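You operate a simulated robot arm through the tools that you are given. There is no shell and no other tool. Be economical: measure what you need, move in short steps, check, and stop when the job is done.

Carry out the task below with a simulated robot arm. There is one attempt and no reset: what you move stays moved.

JOB
Switch the holder and programmer on, link the probe and write the clock.
Fine: leave the probe on the meter and both switches on; tariff and address stay.

The check looks at the end state, three seconds after you hand in, the way a careful person would. Anything else that was tipped, shoved, dropped, spilled or broken makes it a failure.

ROBOT AND FRAMES
A 6-joint arm with a two-finger parallel gripper, fixed in place. Base frame: the origin is at the foot of the arm, x ahead of it, y to its left, z up; the work surface is at about z = 80. Lengths are in cm, angles in degrees, forces in N, time in s.
With the tool pointing down near the work surface it reaches from about 24 to 64 cm from the base axis. Its first joint turns from -66.0 to 66.0 degrees. Payload 2.7 kg.
Tool frame: the origin (TCP) lies between the finger pads and is the grasp point; the fingertips stand 2.3 cm ahead of it; z points along the fingers, y is the line along which they close. The gripper opens to 9.4 cm. The fingers are 3.8 cm wide and 1 cm thick; the gripper's body (5.4 by 9.6 cm) begins 3.9 cm behind the TCP.
Orientation is told as [roll, pitch, yaw] about the base's x, y, z axes, in that order, counted from this pose: with the fingers straight down and closing along the base's y, the tool's x points along the base's -x, its y along +y and its z along -z.

CONTROLS
- The arm moves only by the tool move_arm. Its argument "commands" is a list of rows, each a list of 7 numbers: the shift along the base's x, y, z in cm, then the turn, a rotation vector about the base's x, y, z in rad, then the gripper command, from -1 (shut) to 1 (fully open), values between in proportion. In form: [[x, y, z, ax, ay, az, claw], ...]. A call has 1 to 12 rows; each row shifts and turns the commanded pose from where the row before left it. Each row takes 0.2 s and may step no farther than 5 cm and 8.6 degrees from the row before; otherwise, or with a gripper value out of range, the whole call is refused. Where a pose cannot be reached the arm comes as near as it can. A force on the tool above 40 N (or 10 N above the force at the start of the call, whichever is more), or a blocked arm, ends the call early, and 0.2 s more pass. The fingers move at their own pace (about 4.5 cm/s each) and stop on an object; they squeeze with about 26 N. The grip force told is the motor's: it shows also when the fingers shut on nothing. Time passes only in rows, and 0.2 s behind the last, so rows that do not move let the fingers close. It gives the time, the measured TCP pose, the force on the tool (base axes), the opening and the grip force at its end, in the units of the frame above (readings bear some noise), with the torque about the TCP (base axes, N m) and any sound that the robot's microphone picked up, and new pictures: "pictures" is both (left out), scene, wrist or none.
- Cameras (640 x 400 px; columns grow to the right, rows downward): "scene" is fixed at [7.23, -42.31, 141.63]; the picture's right is [0.83, -0.56, 0.00], its down [-0.26, -0.39, -0.88] and it looks along [0.49, 0.73, -0.47] (base axes); focal length 350 px, centre (320, 200). "wrist" rides on the gripper at [8.6, 1.6, -7.5] in the tool frame; the picture's right is [-0.18, 0.98, 0.00], its down [-0.58, -0.11, -0.81] and it looks along [-0.79, -0.15, 0.59] (tool axes); focal length 243 px, centre (320, 200).
- pixel_to_xyz(camera, pixels): for up to 12 pixels [column, row] of the newest picture of that camera ("zoom" is the newest enlarged one), the place [x, y, z] in the base frame of the surface seen there, good to about 0.2 cm. It takes no simulated time.
- zoom(camera, box): a new picture of the part [left, top, right, bottom] of that camera's present view, enlarged. It takes no simulated time.
- finish_job(): hands the job in; it is judged then, once.

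Keep the steps short. Do not move on a guess: measure, check each grasp and each placing, and mend mistakes. In all there are 80 turns and 200 pictures (those below and enlarged ones count). Leave the gripper open and the arm clear of the work at the hand-in unless told otherwise, and finish with a single line.

The tools are called after "Call:" as name(argument=value, ...) on one line, values as JSON. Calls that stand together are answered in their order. move_arm: Moves the arm, as the interface text tells. Its arguments: {"type":"object","properties":{"commands":{"type":"array","items":{"type":"array","items":{"type":"number"}}},"pictures":{"type":"string","enum":["both","scene","wrist","none"]}},"required":["commands"]} The other tools are called the same way: pixel_to_xyz (camera, pixels) gives the place of the surface under pixels of a picture; zoom (camera, box) takes an enlarged picture of a part of a camera's view; finish_job () hands the job in.

At the start:

```text
clock: 0.0
eef_pos: [31.04, 35.21, 118.21]
ee_rot: [0.0, -0.1, 0.0]
contact_force: [0.3, -0.3, -0.4]
ft_torque: [-0.01, 0.01, 0.01]
finger_gap: 9.42
grip_force: 0.1
```

scene: 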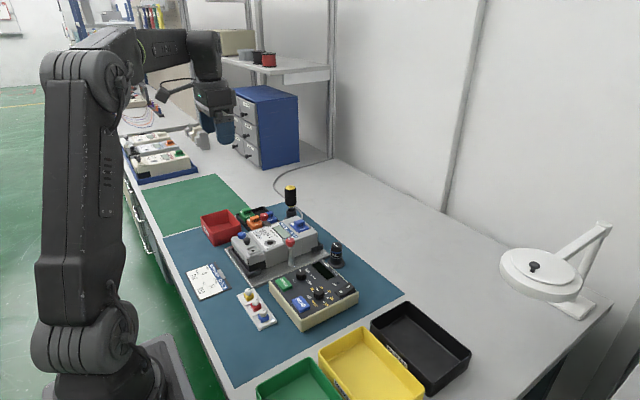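
wrist: 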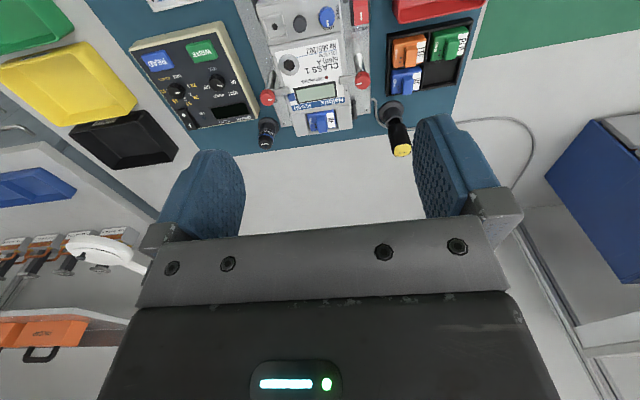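

I start by looking closer at the work area in both views: the meter in its holder, the programmer box, the probe and the card.

Call:
zoom(camera="scene", box=[180, 170, 380, 340])

Call:
zoom(camera="wrist", box=[120, 0, 480, 170])

Call:
zoom(camera="scene", box=[260, 250, 370, 335])

Call:
zoom(camera="scene", box=[180, 255, 240, 305])

```text
2.35 times, centred on (280, 255) of scene
```

zoom: 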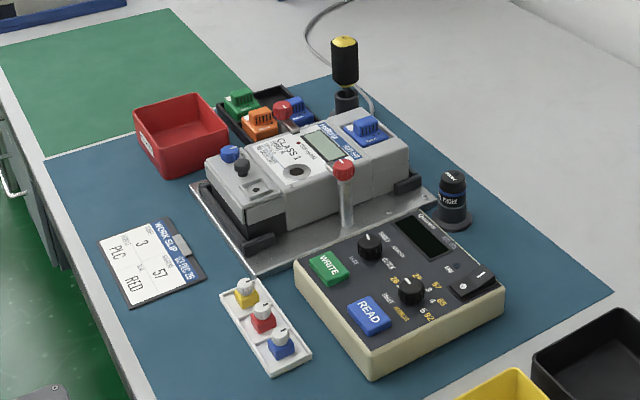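

```text
1.78 times, centred on (300, 85) of wrist
```

zoom: 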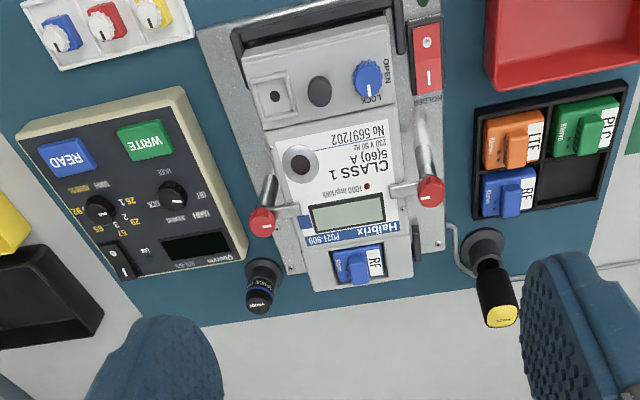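

```text
4.71 times, centred on (315, 292) of scene
```

zoom: 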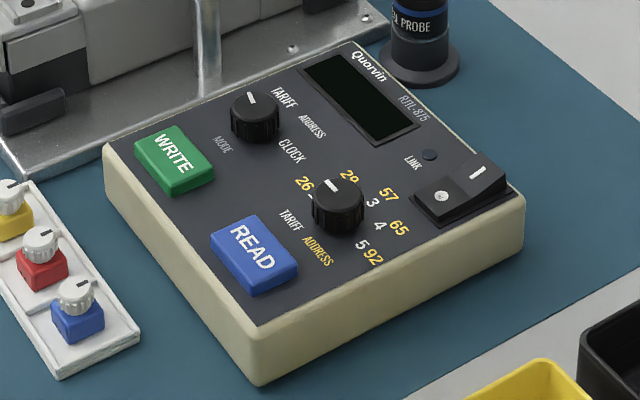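

```text
8.00 times, centred on (210, 280) of scene
```

zoom: 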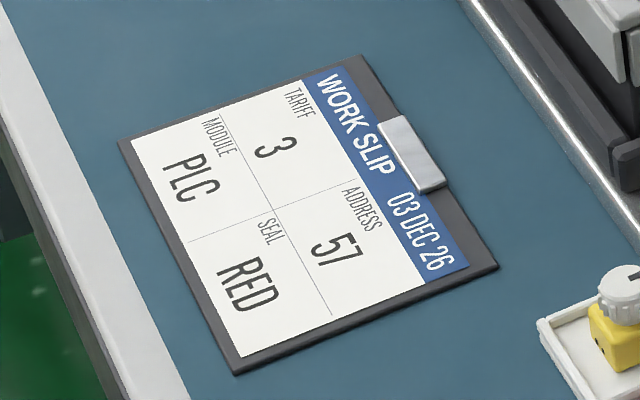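

Two probe-like tools stand by the meter. I zoom in on both of their labels and on the meter.

Call:
zoom(camera="scene", box=[315, 235, 360, 275])

Call:
zoom(camera="scene", box=[270, 175, 320, 225])

Call:
zoom(camera="wrist", box=[240, 0, 390, 140])

Call:
zoom(camera="wrist", box=[240, 90, 440, 170])

Call:
zoom(camera="wrist", box=[120, 10, 270, 140])

```text
10.00 times, centred on (338, 255) of scene
```

zoom: 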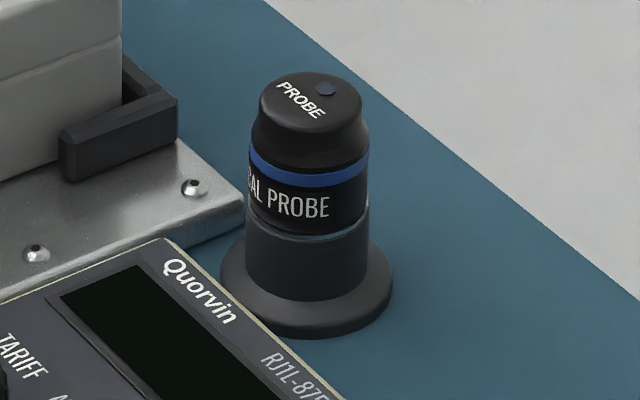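

```text
8.00 times, centred on (295, 200) of scene
```

zoom: 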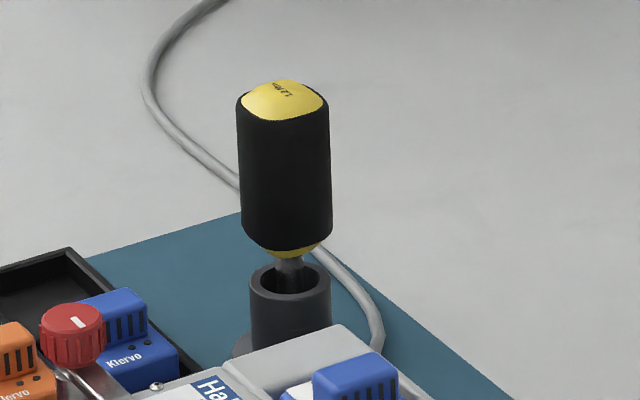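

```text
2.86 times, centred on (315, 70) of wrist
```

zoom: 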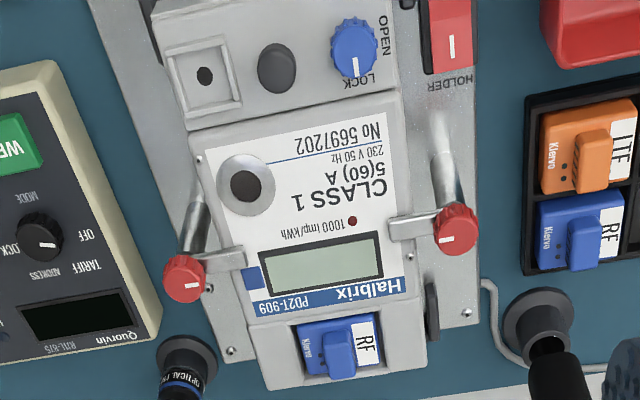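

```text
3.20 times, centred on (340, 130) of wrist
```

zoom: 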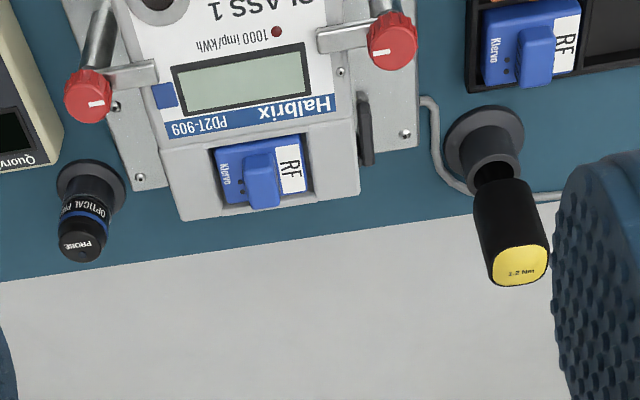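

```text
3.08 times, centred on (195, 75) of wrist
```

zoom: 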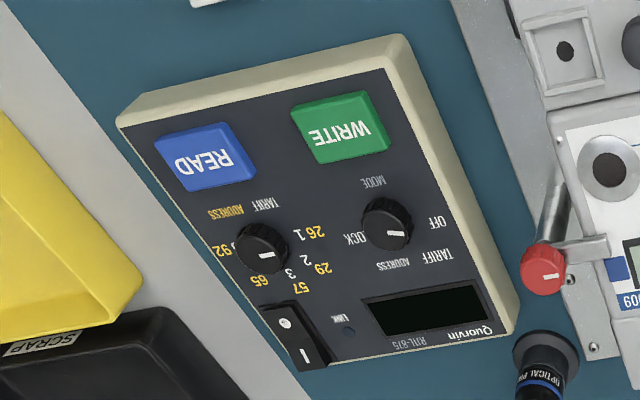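

I measure the key parts: probe, meter port, both switches, mode knob and WRITE button.

Call:
pixel_to_xyz(camera="zoom", pixels=[[280, 320], [305, 355], [272, 343], [393, 228], [388, 215], [355, 120], [325, 150], [425, 310], [480, 60], [150, 120], [505, 325], [440, 350]])

Call:
pixel_to_xyz(camera="wrist", pixels=[[298, 65], [289, 65], [307, 65], [361, 11], [361, 20], [265, 140], [268, 127], [267, 97], [363, 82], [400, 150], [300, 22], [328, 18]])

Call:
pixel_to_xyz(camera="scene", pixels=[[336, 245], [291, 191], [291, 242], [270, 240], [268, 245], [292, 225], [243, 236], [322, 290], [332, 298], [342, 288], [300, 274], [284, 284]])

```text
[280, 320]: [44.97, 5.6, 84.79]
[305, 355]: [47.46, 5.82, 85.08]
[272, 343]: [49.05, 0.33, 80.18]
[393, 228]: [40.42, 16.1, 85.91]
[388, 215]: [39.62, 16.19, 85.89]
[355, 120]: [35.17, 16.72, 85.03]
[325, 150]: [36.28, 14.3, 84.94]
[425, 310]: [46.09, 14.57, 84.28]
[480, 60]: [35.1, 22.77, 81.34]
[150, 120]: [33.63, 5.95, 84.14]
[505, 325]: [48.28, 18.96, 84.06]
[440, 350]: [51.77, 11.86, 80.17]
```

```text
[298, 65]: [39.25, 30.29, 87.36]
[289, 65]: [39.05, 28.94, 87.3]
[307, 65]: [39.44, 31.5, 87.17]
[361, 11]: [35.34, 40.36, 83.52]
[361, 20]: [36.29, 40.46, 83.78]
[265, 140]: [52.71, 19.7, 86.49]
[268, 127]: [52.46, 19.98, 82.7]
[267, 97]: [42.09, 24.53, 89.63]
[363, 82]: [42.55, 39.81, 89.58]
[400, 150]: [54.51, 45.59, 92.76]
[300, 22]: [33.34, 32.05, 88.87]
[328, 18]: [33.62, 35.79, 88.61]
```

```text
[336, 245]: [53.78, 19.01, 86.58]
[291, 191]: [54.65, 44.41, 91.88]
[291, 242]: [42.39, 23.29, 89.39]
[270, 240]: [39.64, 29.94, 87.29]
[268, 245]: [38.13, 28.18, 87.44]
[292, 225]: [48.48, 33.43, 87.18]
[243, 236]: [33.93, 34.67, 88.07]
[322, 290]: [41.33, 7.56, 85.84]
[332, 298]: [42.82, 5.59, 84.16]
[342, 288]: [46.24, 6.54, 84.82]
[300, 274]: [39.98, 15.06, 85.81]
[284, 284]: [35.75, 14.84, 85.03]
```

Next I move above the holder switch (about 35.5, 40.4) with the gripper closed, and look closely.

Call:
move_arm(commands=[[2, 3, -5, 0, 0, 0, -1], [0, 2, -4.5, 0, 0, 0, -1], [0, 0, -4, 0, 0, 0, -1], [0, 0, 0, 0, 0, 0, -1]])

Call:
zoom(camera="wrist", box=[200, 0, 440, 150])

```text
refused: row 1 steps farther than a row can; nothing moved
```

```text
2.67 times, centred on (320, 75) of wrist
```

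zoom: 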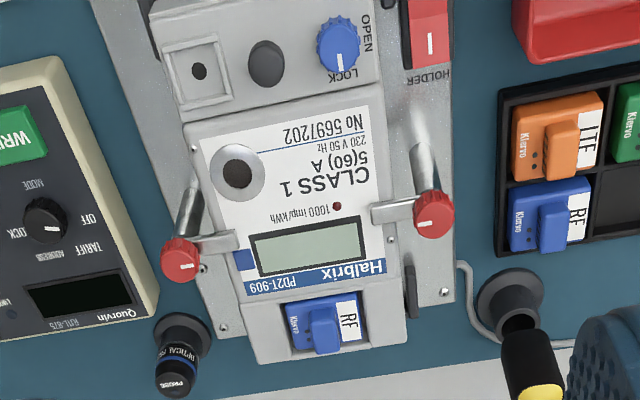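

The step was too long (5 cm total limit), so I use shorter rows.

Call:
move_arm(commands=[[0, 2, -4, 0, 0, 0, -1], [0, 3, -3, 0, 0, 0, -1], [-3, 0, -3, 0, 0, 0, -1], [0, 0, -3, 0, 0, 0, -1], [0, 0, 0, 0, 0, 0, -1], [0, 0, 0, 0, 0, 0, -1]])

Call:
zoom(camera="wrist", box=[200, 0, 440, 150])

```text
clock: 1.4
eef_pos: [28.05, 40.21, 105.28]
ee_rot: [0.0, 0.0, 0.0]
contact_force: [-0.3, 0.3, 0.4]
ft_torque: [-0.01, -0.03, 0.02]
finger_gap: 0.0
grip_force: 25.4
```

scene: 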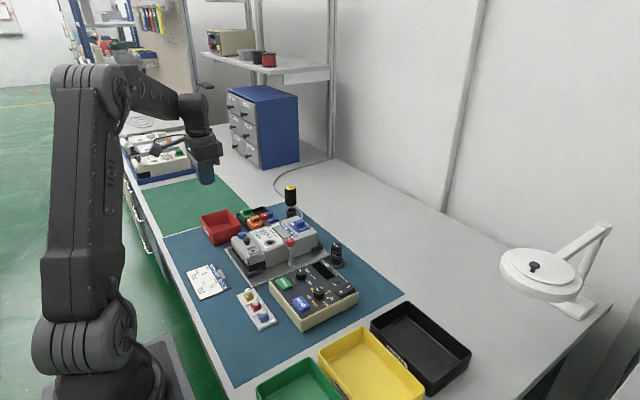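
wrist: 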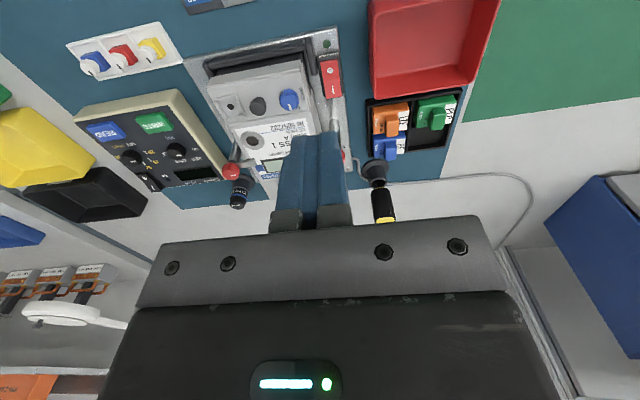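

```text
2.67 times, centred on (320, 75) of wrist
```

zoom: 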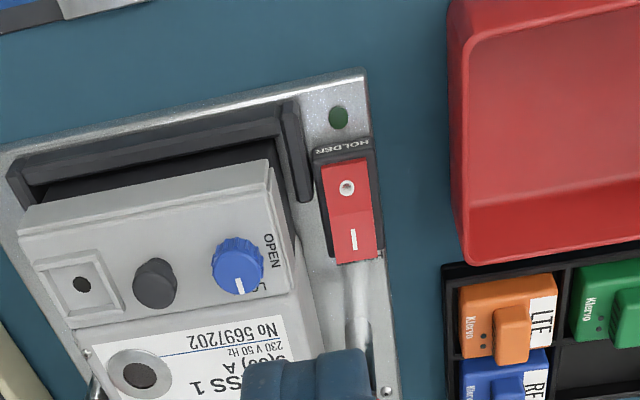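

The holder rocker shows O at its near end and I at its far (+x) end. I measure heights on both ends and the neighbouring lever.

Call:
pixel_to_xyz(camera="zoom", pixels=[[340, 165], [346, 188], [350, 212], [353, 240], [357, 262], [330, 225], [372, 225], [338, 118], [362, 300], [375, 390], [300, 190], [390, 255]])

Call:
zoom(camera="wrist", box=[310, 30, 360, 110])

```text
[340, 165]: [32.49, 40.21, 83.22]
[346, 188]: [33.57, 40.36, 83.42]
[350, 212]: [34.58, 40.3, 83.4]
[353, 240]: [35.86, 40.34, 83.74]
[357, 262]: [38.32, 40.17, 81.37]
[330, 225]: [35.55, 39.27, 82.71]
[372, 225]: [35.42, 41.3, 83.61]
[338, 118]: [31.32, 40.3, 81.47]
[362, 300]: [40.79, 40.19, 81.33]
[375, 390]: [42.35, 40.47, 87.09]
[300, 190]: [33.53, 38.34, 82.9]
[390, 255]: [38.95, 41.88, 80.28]
```

```text
5.00 times, centred on (335, 70) of wrist
```

zoom: 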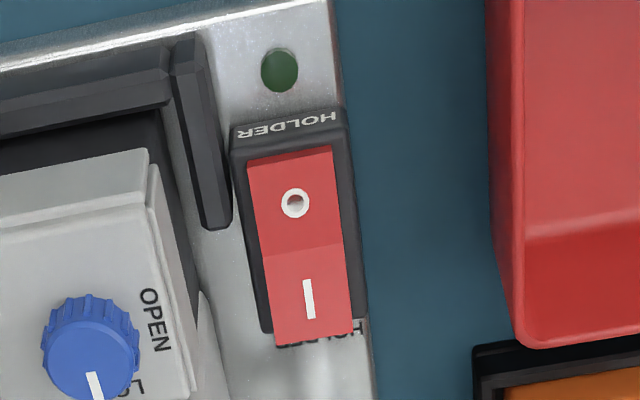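

The I end is raised (about z 84, x 36.5) and must be pressed down. Before lowering I check the nearby bin rim, meter edge and knobs for gripper-body clearance.

Call:
pixel_to_xyz(camera="wrist", pixels=[[372, 40], [376, 92], [470, 82], [289, 98], [303, 108], [258, 104], [332, 96], [230, 104], [254, 141], [345, 150], [323, 80], [330, 62]])

Call:
pixel_to_xyz(camera="scene", pixels=[[201, 217], [231, 211], [239, 224], [209, 228], [243, 236], [246, 236]])

```text
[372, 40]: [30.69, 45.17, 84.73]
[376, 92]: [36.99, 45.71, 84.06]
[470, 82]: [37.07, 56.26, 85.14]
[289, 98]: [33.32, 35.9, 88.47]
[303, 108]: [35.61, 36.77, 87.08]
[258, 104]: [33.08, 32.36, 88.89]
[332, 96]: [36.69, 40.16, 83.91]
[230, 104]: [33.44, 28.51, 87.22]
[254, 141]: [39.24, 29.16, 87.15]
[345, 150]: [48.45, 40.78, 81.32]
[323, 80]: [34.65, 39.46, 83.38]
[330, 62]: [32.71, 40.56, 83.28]
```

```text
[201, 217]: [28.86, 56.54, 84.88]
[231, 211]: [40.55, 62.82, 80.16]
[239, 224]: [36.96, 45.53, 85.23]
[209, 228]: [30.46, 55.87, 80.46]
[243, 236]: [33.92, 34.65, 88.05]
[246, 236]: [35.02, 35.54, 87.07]
```

Clear. I shift to x 36.9, tilt the gripper body 8° away from the meter and descend above the I end.

Call:
move_arm(commands=[[4.5, 0, 0, -0.14, 0, 0, -1], [4.4, 0.1, 0, 0, 0, 0, -1], [0, 0, -4.5, 0, 0, 0, -1], [0, 0, -4.5, 0, 0, 0, -1], [0, 0, -4.5, 0, 0, 0, -1], [0, 0, -2.5, 0, 0, 0, -1], [0, 0, 0, 0, 0, 0, -1]])

```text
clock: 3.0
eef_pos: [36.72, 40.44, 89.18]
ee_rot: [-8.0, 0.0, 0.0]
contact_force: [0.3, -0.2, 0.4]
ft_torque: [0.02, 0.0, -0.03]
finger_gap: 0.0
grip_force: 25.6
```

scene: 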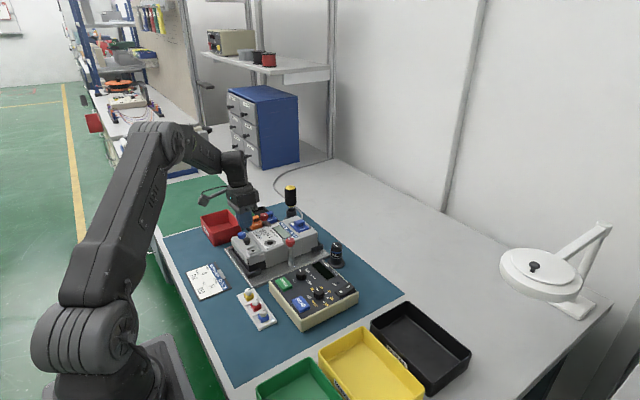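
wrist: 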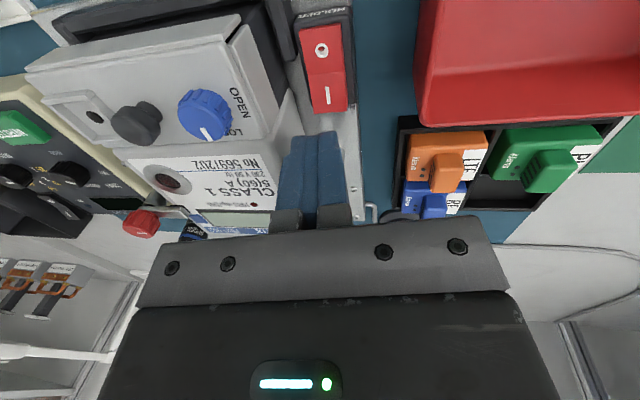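

The fingers are over the switch end. I lower slowly from TCP 89.2 until contact.

Call:
move_arm(commands=[[0, 0, -1, 0, 0, 0, -1], [0, 0, -1, 0, 0, 0, -1], [0, 0, -0.4, 0, 0, 0, -1], [0, 0, -0.4, 0, 0, 0, -1], [0, 0, -0.3, 0, 0, 0, -1]], pictures="wrist")

```text
clock: 4.2
eef_pos: [36.93, 40.33, 86.07]
ee_rot: [-8.0, 0.0, -0.1]
contact_force: [1.2, 0.5, 1.6]
ft_torque: [-0.01, -0.01, -0.02]
finger_gap: 0.01
grip_force: 26.3
```

wrist: 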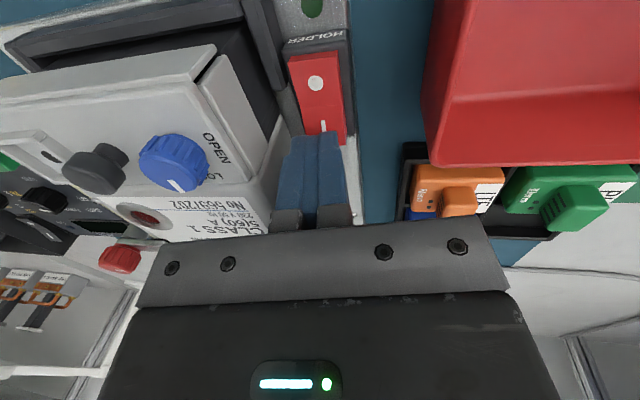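

Light contact (1.6 N). I press further in small steps.

Call:
move_arm(commands=[[0, 0, -0.25, 0, 0, 0, -1], [0, 0, -0.25, 0, 0, 0, -1], [0, 0, -0.25, 0, 0, 0, -1], [0, 0, 0, 0, 0, 0, -1]], pictures="wrist")

Call:
zoom(camera="wrist", box=[260, 0, 380, 150])

```text
clock: 5.2
eef_pos: [36.88, 40.35, 85.55]
ee_rot: [-7.8, 0.0, 0.0]
contact_force: [-7.5, -8.7, 29.5]
ft_torque: [0.01, 0.72, 0.19]
finger_gap: 0.0
grip_force: 26.5
heard: click
```

wrist: 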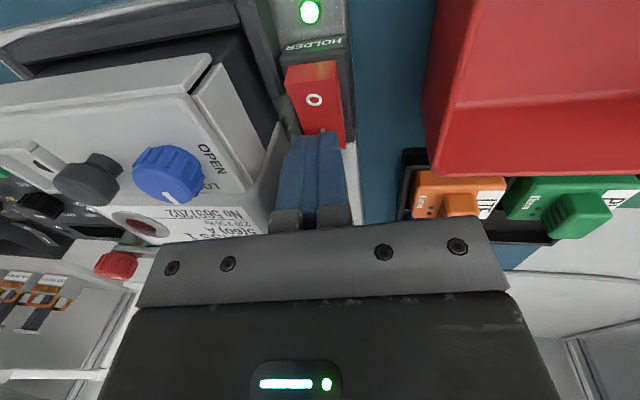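

```text
2.67 times, centred on (320, 75) of wrist
```

zoom: 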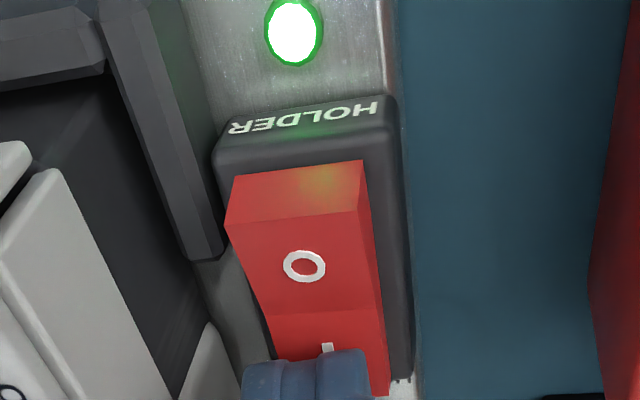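

Click heard and the holder lamp is green: the holder is on. I rise, straighten and go above the programmer to look at its rocker and mode knob.

Call:
move_arm(commands=[[0, 0, 3, 0, 0, 0, -1], [0, 0, 5, 0, 0, 0, -1], [0, 0, 5, 0.14, 0, 0, -1], [0, 0, 5, 0, 0, 0, -1], [-1, -4.8, 0, 0, 0, 0, -1], [-1, -4.8, 0, 0, 0, 0, -1], [-1, -4.8, 0, 0, 0, 0, -1], [-1, -4.8, 0, 0, 0, 0, -1], [-1, -4.8, 0, 0, 0, 0, -1], [-1, -4.8, 0, 0, 0, 0, -1], [0, 0, 0, 0, 0, 0, -1]])

Call:
zoom(camera="wrist", box=[200, 0, 440, 150])

```text
clock: 7.6
eef_pos: [30.85, 11.63, 103.27]
ee_rot: [-0.1, -0.1, 0.0]
contact_force: [0.4, 0.5, -0.2]
ft_torque: [0.01, -0.04, 0.02]
finger_gap: 0.0
grip_force: 26.5
```

scene: 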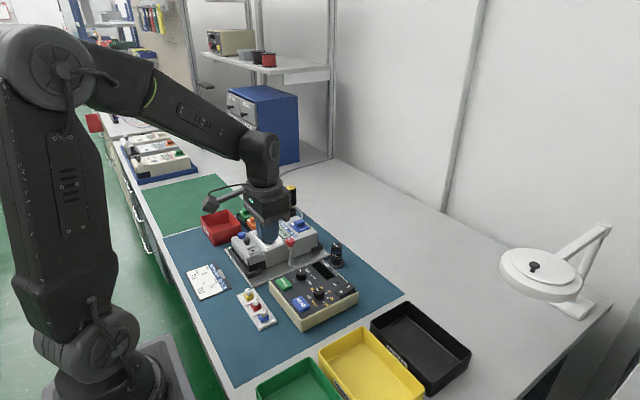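
wrist: 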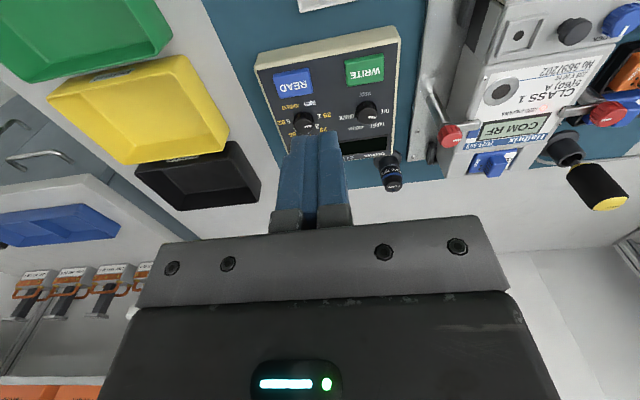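

```text
2.67 times, centred on (320, 75) of wrist
```

zoom: 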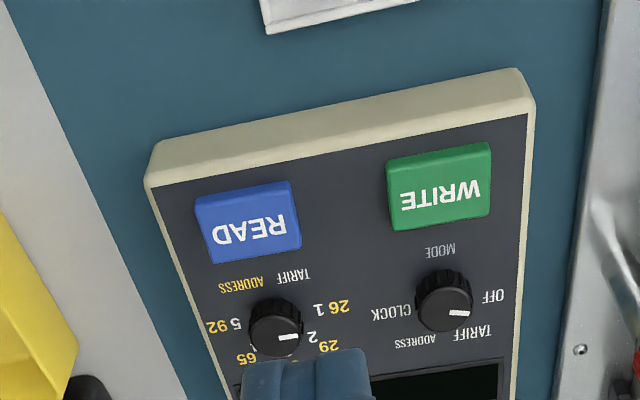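

I zoom on the mode knob from both cameras and on the rocker.

Call:
zoom(camera="wrist", box=[335, 85, 405, 140])

Call:
zoom(camera="scene", box=[285, 260, 325, 290])

Call:
zoom(camera="scene", box=[322, 272, 362, 302])

```text
7.27 times, centred on (370, 112) of wrist
```

zoom: 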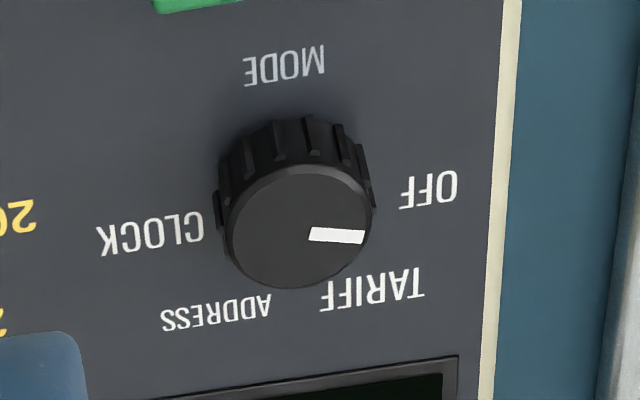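

```text
13.33 times, centred on (305, 275) of scene
```

zoom: 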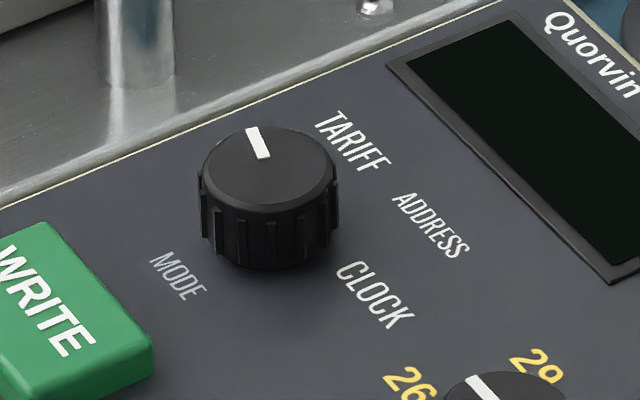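

```text
13.33 times, centred on (342, 287) of scene
```

zoom: 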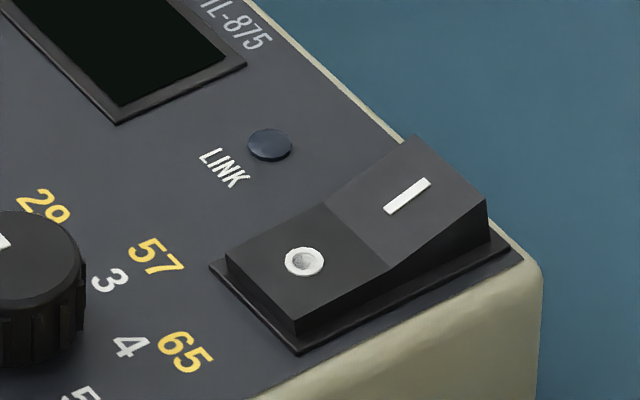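

Pointer at OFF, CLOCK is on the opposite side. I measure the rocker ends and LINK lamp in this zoom.

Call:
pixel_to_xyz(camera="zoom", pixels=[[305, 262], [407, 195], [445, 170], [417, 138], [485, 205], [230, 262], [297, 330], [330, 205], [385, 265], [425, 230]])

Call:
zoom(camera="scene", box=[285, 260, 325, 290])

Call:
pixel_to_xyz(camera="zoom", pixels=[[252, 132], [265, 157], [204, 160], [333, 170], [270, 205], [280, 130], [352, 142], [430, 222], [375, 295], [178, 277], [270, 265]])

Call:
pixel_to_xyz(camera="wrist", pixels=[[375, 117], [370, 117], [367, 115], [394, 111], [386, 124], [359, 128], [356, 117], [374, 94], [365, 70], [345, 68], [384, 68]])

```text
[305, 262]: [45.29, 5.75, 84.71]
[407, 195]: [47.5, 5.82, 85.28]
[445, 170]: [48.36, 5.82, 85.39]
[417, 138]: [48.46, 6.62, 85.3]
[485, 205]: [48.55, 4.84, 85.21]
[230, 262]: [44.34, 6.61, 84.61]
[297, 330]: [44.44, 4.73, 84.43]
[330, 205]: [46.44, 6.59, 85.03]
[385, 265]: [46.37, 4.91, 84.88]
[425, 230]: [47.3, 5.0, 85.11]
```

```text
13.33 times, centred on (305, 275) of scene
```

zoom: 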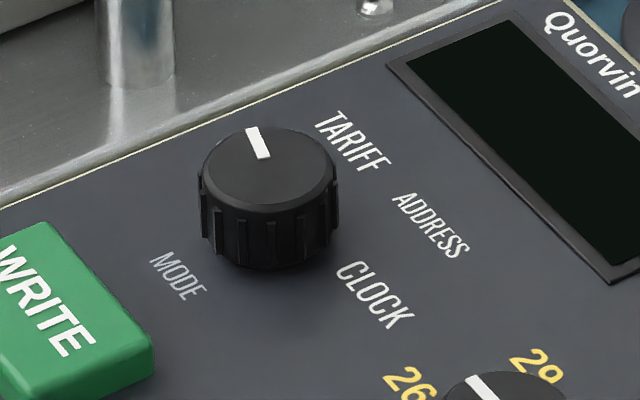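

```text
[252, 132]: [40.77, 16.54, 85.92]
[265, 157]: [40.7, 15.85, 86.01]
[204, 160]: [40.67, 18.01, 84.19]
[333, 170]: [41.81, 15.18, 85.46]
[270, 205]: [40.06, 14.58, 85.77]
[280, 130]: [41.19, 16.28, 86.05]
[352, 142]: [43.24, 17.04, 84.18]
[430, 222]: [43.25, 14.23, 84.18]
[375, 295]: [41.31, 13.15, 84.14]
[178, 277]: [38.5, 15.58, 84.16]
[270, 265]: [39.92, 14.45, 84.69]
```

```text
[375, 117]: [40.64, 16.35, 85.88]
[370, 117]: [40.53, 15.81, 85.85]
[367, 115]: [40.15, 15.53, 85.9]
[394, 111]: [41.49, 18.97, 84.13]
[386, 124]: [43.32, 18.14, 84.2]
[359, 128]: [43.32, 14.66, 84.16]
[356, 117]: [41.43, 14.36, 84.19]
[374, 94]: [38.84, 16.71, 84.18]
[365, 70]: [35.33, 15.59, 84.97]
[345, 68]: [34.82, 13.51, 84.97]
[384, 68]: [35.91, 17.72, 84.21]
```

I repeat the label measurements with corrected wrist pixels.

Call:
pixel_to_xyz(camera="wrist", pixels=[[385, 110.5], [377.2, 124.4], [355.6, 127.4], [346.6, 116.4], [365.2, 93.4], [368.6, 116.8], [375.8, 117.1], [367.3, 115.9], [365, 70], [371, 125.5], [361, 124.5]])

Call:
pixel_to_xyz(camera="zoom", pixels=[[267, 170], [240, 140], [335, 165], [205, 165], [270, 130]])

```text
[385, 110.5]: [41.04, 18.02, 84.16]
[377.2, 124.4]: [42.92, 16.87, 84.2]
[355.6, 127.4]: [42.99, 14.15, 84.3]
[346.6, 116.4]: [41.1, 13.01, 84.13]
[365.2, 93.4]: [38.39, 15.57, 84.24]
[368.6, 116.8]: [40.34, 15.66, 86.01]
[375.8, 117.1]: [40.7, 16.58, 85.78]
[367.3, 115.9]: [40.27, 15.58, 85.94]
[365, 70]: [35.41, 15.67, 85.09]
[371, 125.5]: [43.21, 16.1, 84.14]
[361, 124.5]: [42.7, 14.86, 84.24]
```

```text
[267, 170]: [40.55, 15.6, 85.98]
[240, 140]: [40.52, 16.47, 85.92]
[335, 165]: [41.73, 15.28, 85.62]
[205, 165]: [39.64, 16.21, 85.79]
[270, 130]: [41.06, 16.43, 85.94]
```

The programmer is square to the base: knob centre about (40.45, 15.55), OFF at −75°, CLOCK at +75°. Rocker I end is at (48, 5.75, 85.3). I move closed fingers above that end.

Call:
move_arm(commands=[[4.5, -1.5, 0, 0, 0, 0, -1], [4.5, -1.5, 0, 0, 0, 0, -1], [4.5, -1.5, 0, 0, 0, 0, -1], [4.5, -1.4, 0, 0, 0, 0, -1], [0, 0, -5, 0, 0, 0, -1], [0, 0, -5, 0, 0, 0, -1], [0, 0, -4, 0, 0, 0, -1], [0, 0, 0, 0, 0, 0, -1]])

Call:
zoom(camera="scene", box=[300, 230, 380, 310])

```text
clock: 9.4
eef_pos: [48.92, 5.5, 89.4]
ee_rot: [-0.1, -0.1, 0.0]
contact_force: [0.1, -0.9, 0.1]
ft_torque: [0.03, 0.03, -0.05]
finger_gap: 0.0
grip_force: 26.0
```

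scene: 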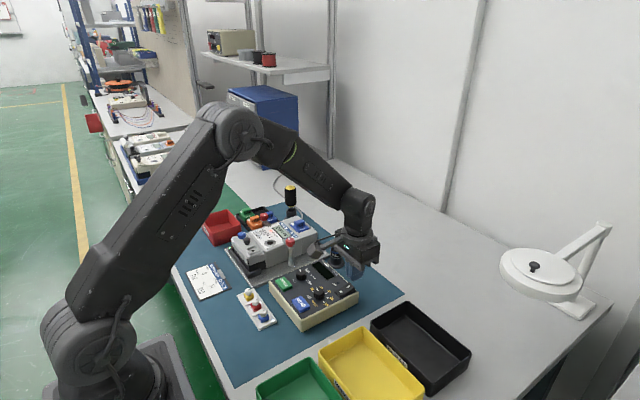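
wrist: 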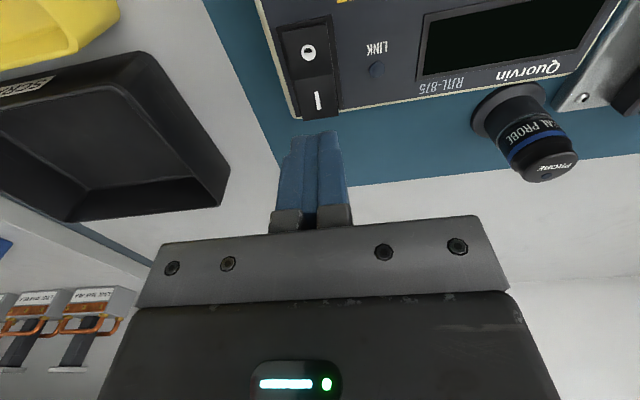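

```text
5.00 times, centred on (340, 270) of scene
```

zoom: 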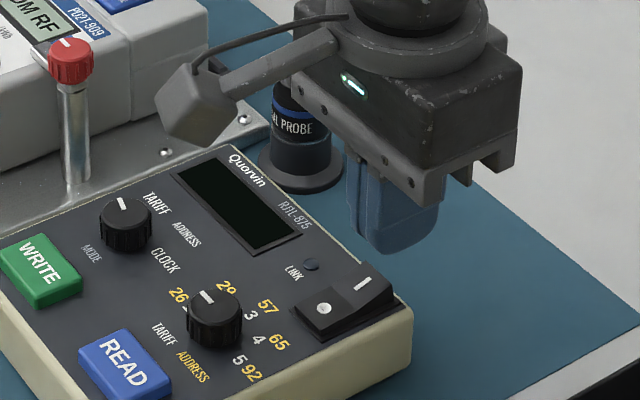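

Fingers are in line with the rocker. I press down slowly.

Call:
move_arm(commands=[[0, 0.1, -1, 0, 0, 0, -1], [0, 0, -0.6, 0, 0, 0, -1], [0, 0, -0.3, 0, 0, 0, -1], [0, 0, -0.3, 0, 0, 0, -1], [0, 0, -0.25, 0, 0, 0, -1], [0, 0, 0, 0, 0, 0, -1]], pictures="wrist")

```text
clock: 10.8
eef_pos: [48.75, 5.6, 86.79]
ee_rot: [0.0, 0.1, 0.1]
contact_force: [-2.5, 0.3, 6.6]
ft_torque: [-0.01, 0.19, 0.0]
finger_gap: 0.0
grip_force: 26.1
heard: click
```

wrist: 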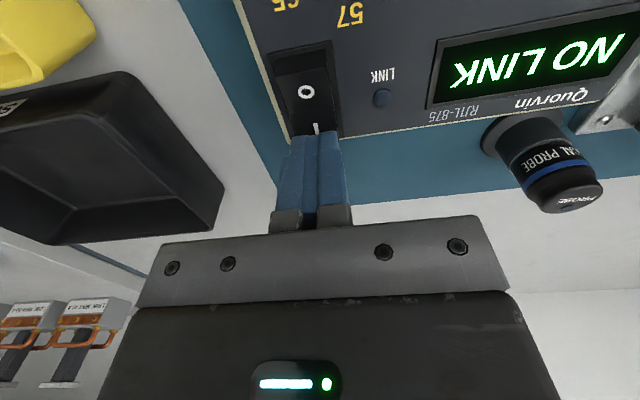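

Click, and the display lights "NO LINK": the programmer is on. Now I lift, move over the mode knob (40.45, 15.55) and turn the gripper to +90° for a long turn.

Call:
move_arm(commands=[[0, 0, 4, 0, 0, 0, -1], [0, 0, 4, 0, 0, 0, -0.1], [-3, 3.5, 0, 0, 0, 0.145, -0.1], [-3, 3.5, 0, 0, 0, 0.145, -0.1], [-2.3, 2.95, 0, 0, 0, 0.145, -0.1], [0, 0, 0, 0, 0, 0.145, -0.1], [0, 0, 0, 0, 0, 0.145, -0.1], [0, 0, 0, 0, 0, 0.145, -0.1], [0, 0, 0, 0, 0, 0.145, -0.1], [0, 0, 0, 0, 0, 0.145, -0.1], [0, 0, 0, 0, 0, 0.145, -0.1], [0, 0, 0, 0, 0, 0.145, -0.1]], pictures="both")

```text
clock: 13.4
eef_pos: [40.54, 15.67, 94.85]
ee_rot: [0.0, 0.0, 83.4]
contact_force: [0.4, -0.1, -0.3]
ft_torque: [-0.01, 0.01, 0.01]
finger_gap: 4.24
grip_force: 0.0
```

scene: 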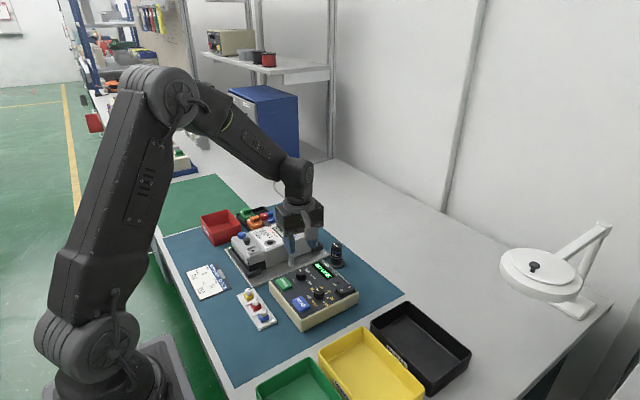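
wrist: 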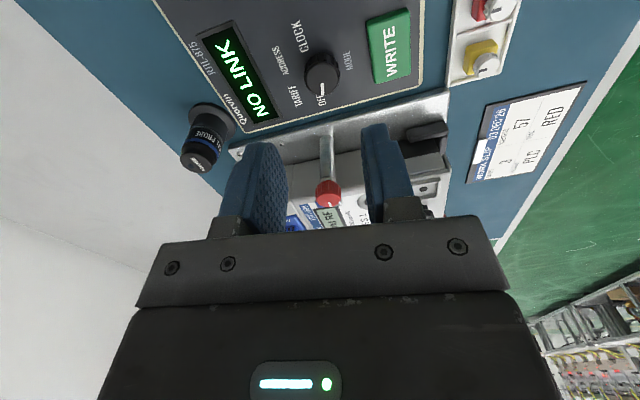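

The knob sits centred between the fingers. I narrow the gap to about 3.4 cm (to keep clear of WRITE) and lower to grasp height, TCP about 86.9.

Call:
move_arm(commands=[[-0.05, -0.1, -2, 0, 0, 0, -0.28], [0, 0, -3, 0, 0, 0, -0.28], [0, 0, -2, 0, 0, 0, -0.28], [0, 0, -0.9, 0, 0, 0, -0.28], [0, 0, 0, 0, 0, 0, -0.28]], pictures="both")

Call:
zoom(camera="scene", box=[260, 230, 340, 300])

```text
clock: 14.6
eef_pos: [40.52, 15.57, 86.92]
ee_rot: [0.0, 0.0, 83.1]
contact_force: [-0.6, -0.7, 0.0]
ft_torque: [-0.01, 0.01, -0.02]
finger_gap: 3.37
grip_force: 0.1
```

scene: 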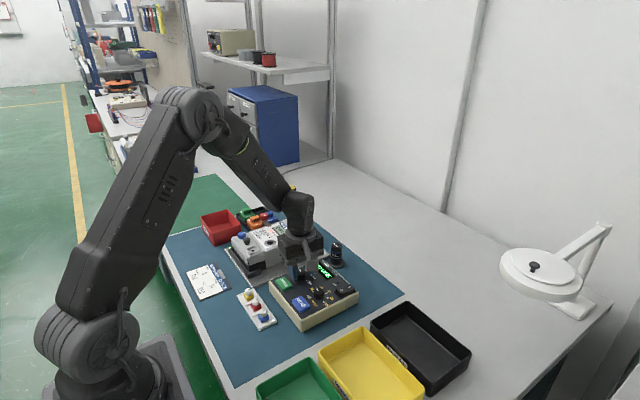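
wrist: 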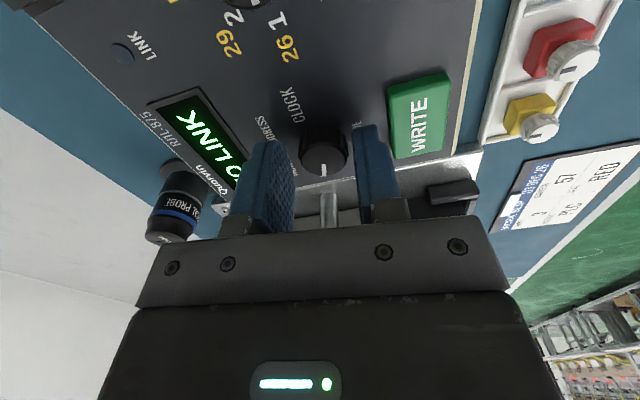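

```text
5.71 times, centred on (300, 265) of scene
```

zoom: 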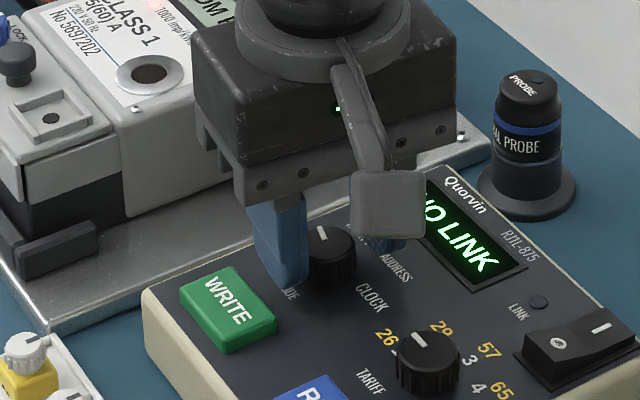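

The fingers flank the knob. I close on it.

Call:
move_arm(commands=[[0, 0, 0, 0, 0, 0, -1], [0, 0, 0, 0, 0, 0, -1], [0, 0, 0, 0, 0, 0, -1]], pictures="wrist")

```text
clock: 15.4
eef_pos: [40.47, 15.53, 87.03]
ee_rot: [0.2, 0.2, 83.0]
contact_force: [-18.2, 4.9, 2.9]
ft_torque: [-0.09, 0.36, 0.01]
finger_gap: 2.35
grip_force: 45.2
```

wrist: 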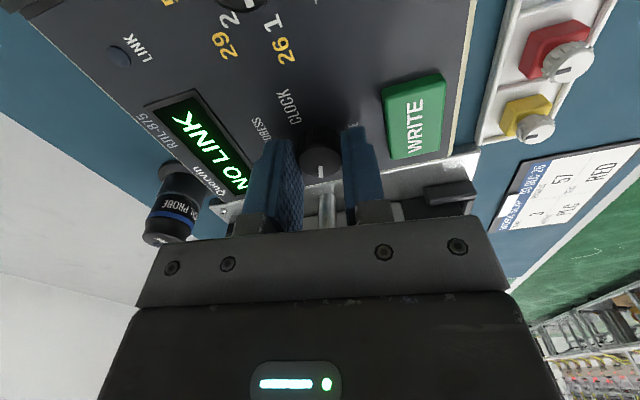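

Held at 2.35 cm with an 18 N side force toward −x, so the knob is slightly off centre. I shift −0.15 cm in x, then turn the first 25° clockwise.

Call:
move_arm(commands=[[-0.15, 0, 0, 0, 0, 0, -1], [0, 0, 0, 0, 0, -0.145, -1], [0, 0, 0, 0, 0, -0.145, -1], [0, 0, 0, 0, 0, -0.145, -1]], pictures="wrist")

```text
clock: 16.4
eef_pos: [40.31, 15.48, 87.01]
ee_rot: [0.0, 0.1, 58.0]
contact_force: [-13.3, -5.7, 0.9]
ft_torque: [-0.14, 0.26, 0.05]
finger_gap: 2.34
grip_force: 45.1
```

wrist: 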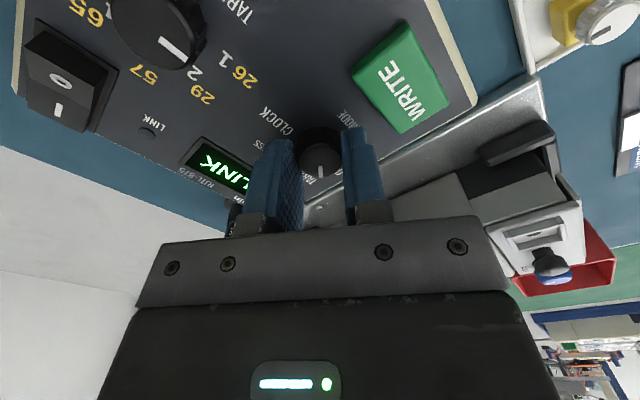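

The knob turns with the gripper (pointer still faces the camera). I continue clockwise with a small recentring shift.

Call:
move_arm(commands=[[-0.1, -0.05, 0, 0, 0, -0.145, -1], [0, 0, 0, 0, 0, -0.145, -1], [0, 0, 0, 0, 0, -0.145, -1], [0, 0, 0, 0, 0, -0.145, -1], [0, 0, 0, 0, 0, -0.145, -1], [0, 0, 0, 0, 0, -0.145, -1], [0, 0, 0, 0, 0, -0.145, -1], [0, 0, 0, 0, 0, -0.145, -1]], pictures="wrist")

```text
clock: 18.2
eef_pos: [40.38, 15.52, 86.97]
ee_rot: [0.1, -0.1, -8.5]
contact_force: [10.3, -7.3, -4.1]
ft_torque: [-0.2, -0.85, -0.02]
finger_gap: 2.34
grip_force: 44.8
```

wrist: 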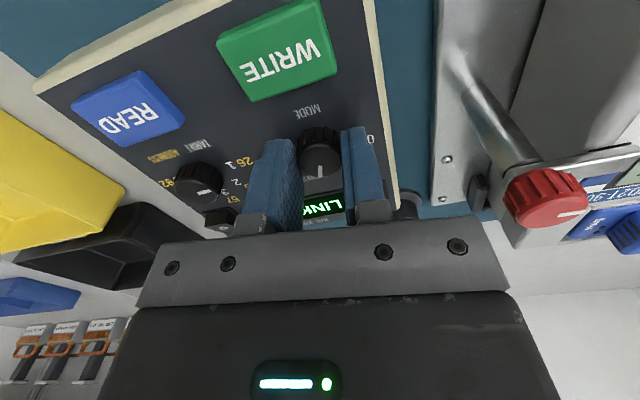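

Turned 91° so far, pointer has followed. I finish the remaining ~58°.

Call:
move_arm(commands=[[0, 0, 0, 0, 0, -0.145, -1], [0, 0, 0, 0, 0, -0.145, -1], [0, 0, 0, 0, 0, -0.145, -1], [0, 0, 0, 0, 0, -0.145, -1], [0, 0, 0, 0, 0, -0.145, -1], [0, 0, 0, 0, 0, -0.145, -1], [0, 0, 0, 0, 0, -0.145, -1], [0, 0, 0, 0, 0, 0, -1]], pictures="both")

Call:
zoom(camera="wrist", box=[240, 60, 420, 220])

```text
clock: 20.0
eef_pos: [40.39, 15.53, 86.97]
ee_rot: [0.1, 0.1, -66.4]
contact_force: [4.0, 1.2, 8.8]
ft_torque: [-0.16, -0.04, 0.55]
finger_gap: 2.32
grip_force: 45.2
```

scene: 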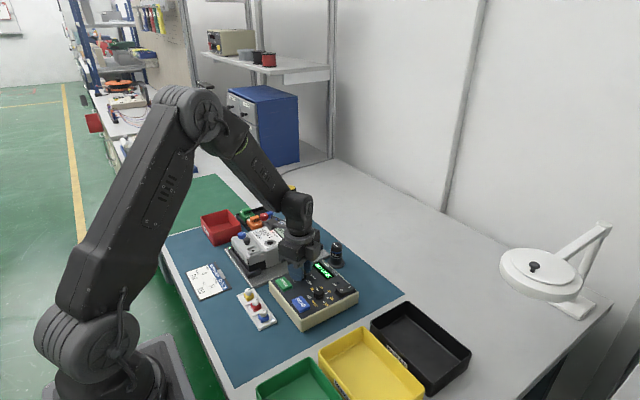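
wrist: 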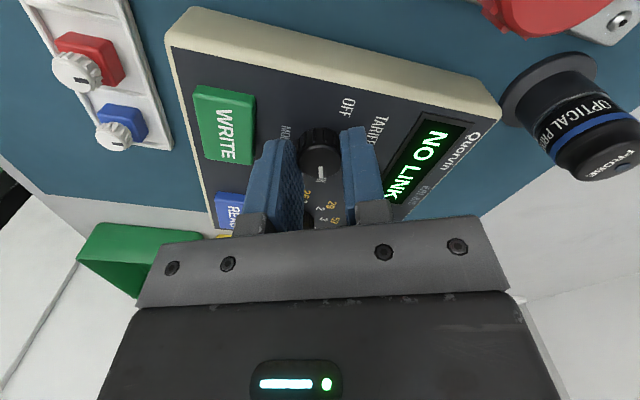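

```text
2.50 times, centred on (330, 140) of wrist
```

zoom: 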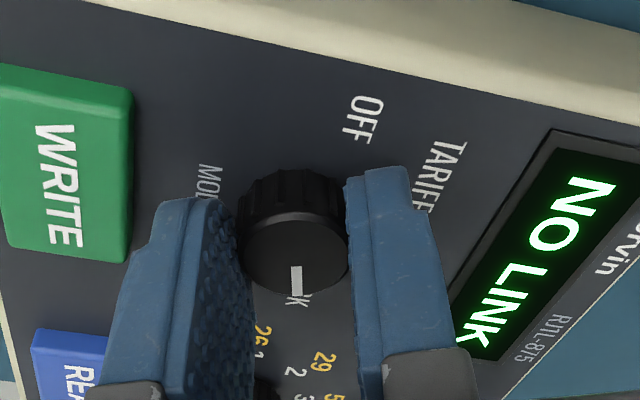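

The pointer faces CLOCK. I release, lift straight up, and verify from clear.

Call:
move_arm(commands=[[0, 0, 0, 0, 0, 0, -0.2], [0, 0, 0, 0, 0, 0, -0.2], [0, 0, 0, 0, 0, 0, -0.2], [0, 0, 4, 0, 0, 0, -0.2], [0, 0, 4, 0, 0, 0, 0], [0, 0, 4, 0, 0, 0.145, 0], [0, 0, 0, 0, 0, 0.145, 0], [0, 0, 0, 0, 0, 0.145, 0], [0, 0, 0, 0, 0, 0.145, 0], [0, 0, 0, 0, 0, 0.145, 0], [0, 0, 0, 0, 0, 0.145, 0], [0, 0, 0, 0, 0, 0.145, 0]], pictures="scene")

Call:
zoom(camera="scene", box=[275, 240, 355, 300])

```text
clock: 22.6
eef_pos: [40.21, 15.43, 98.95]
ee_rot: [0.0, 0.1, -8.1]
contact_force: [-0.1, 0.0, 0.0]
ft_torque: [0.01, -0.06, 0.0]
finger_gap: 4.69
grip_force: 0.1
```

scene: 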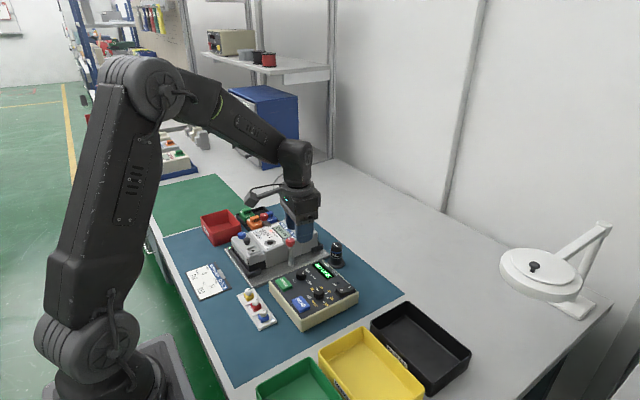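

```text
6.67 times, centred on (315, 270) of scene
```

zoom: 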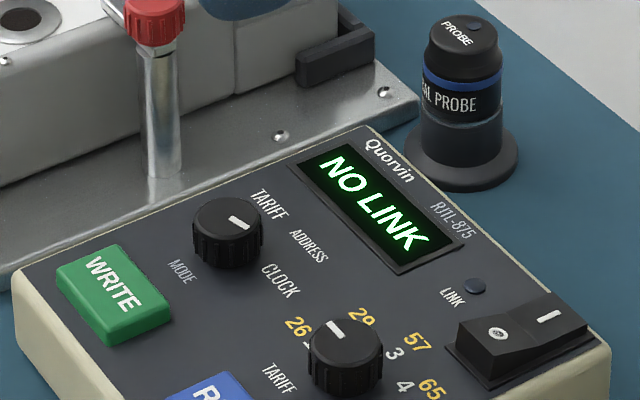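

I look closer to judge the pointer angle exactly.

Call:
zoom(camera="scene", box=[285, 260, 325, 290])

Call:
pixel_to_xyz(camera="zoom", pixels=[[267, 170], [275, 168], [310, 183], [290, 175]])

```text
13.33 times, centred on (305, 275) of scene
```

zoom: 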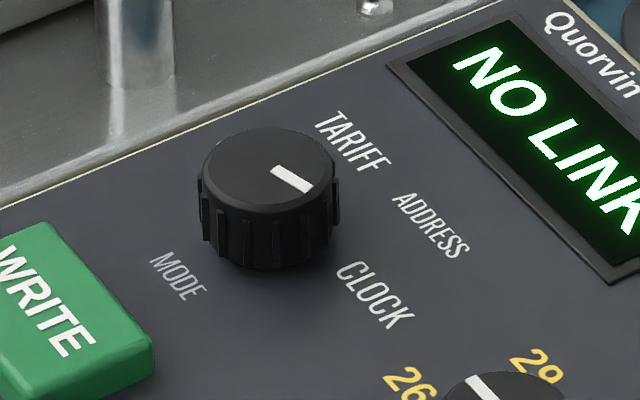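

```text
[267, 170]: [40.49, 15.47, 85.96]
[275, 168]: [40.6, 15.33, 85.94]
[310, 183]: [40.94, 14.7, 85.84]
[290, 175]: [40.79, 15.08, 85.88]
```

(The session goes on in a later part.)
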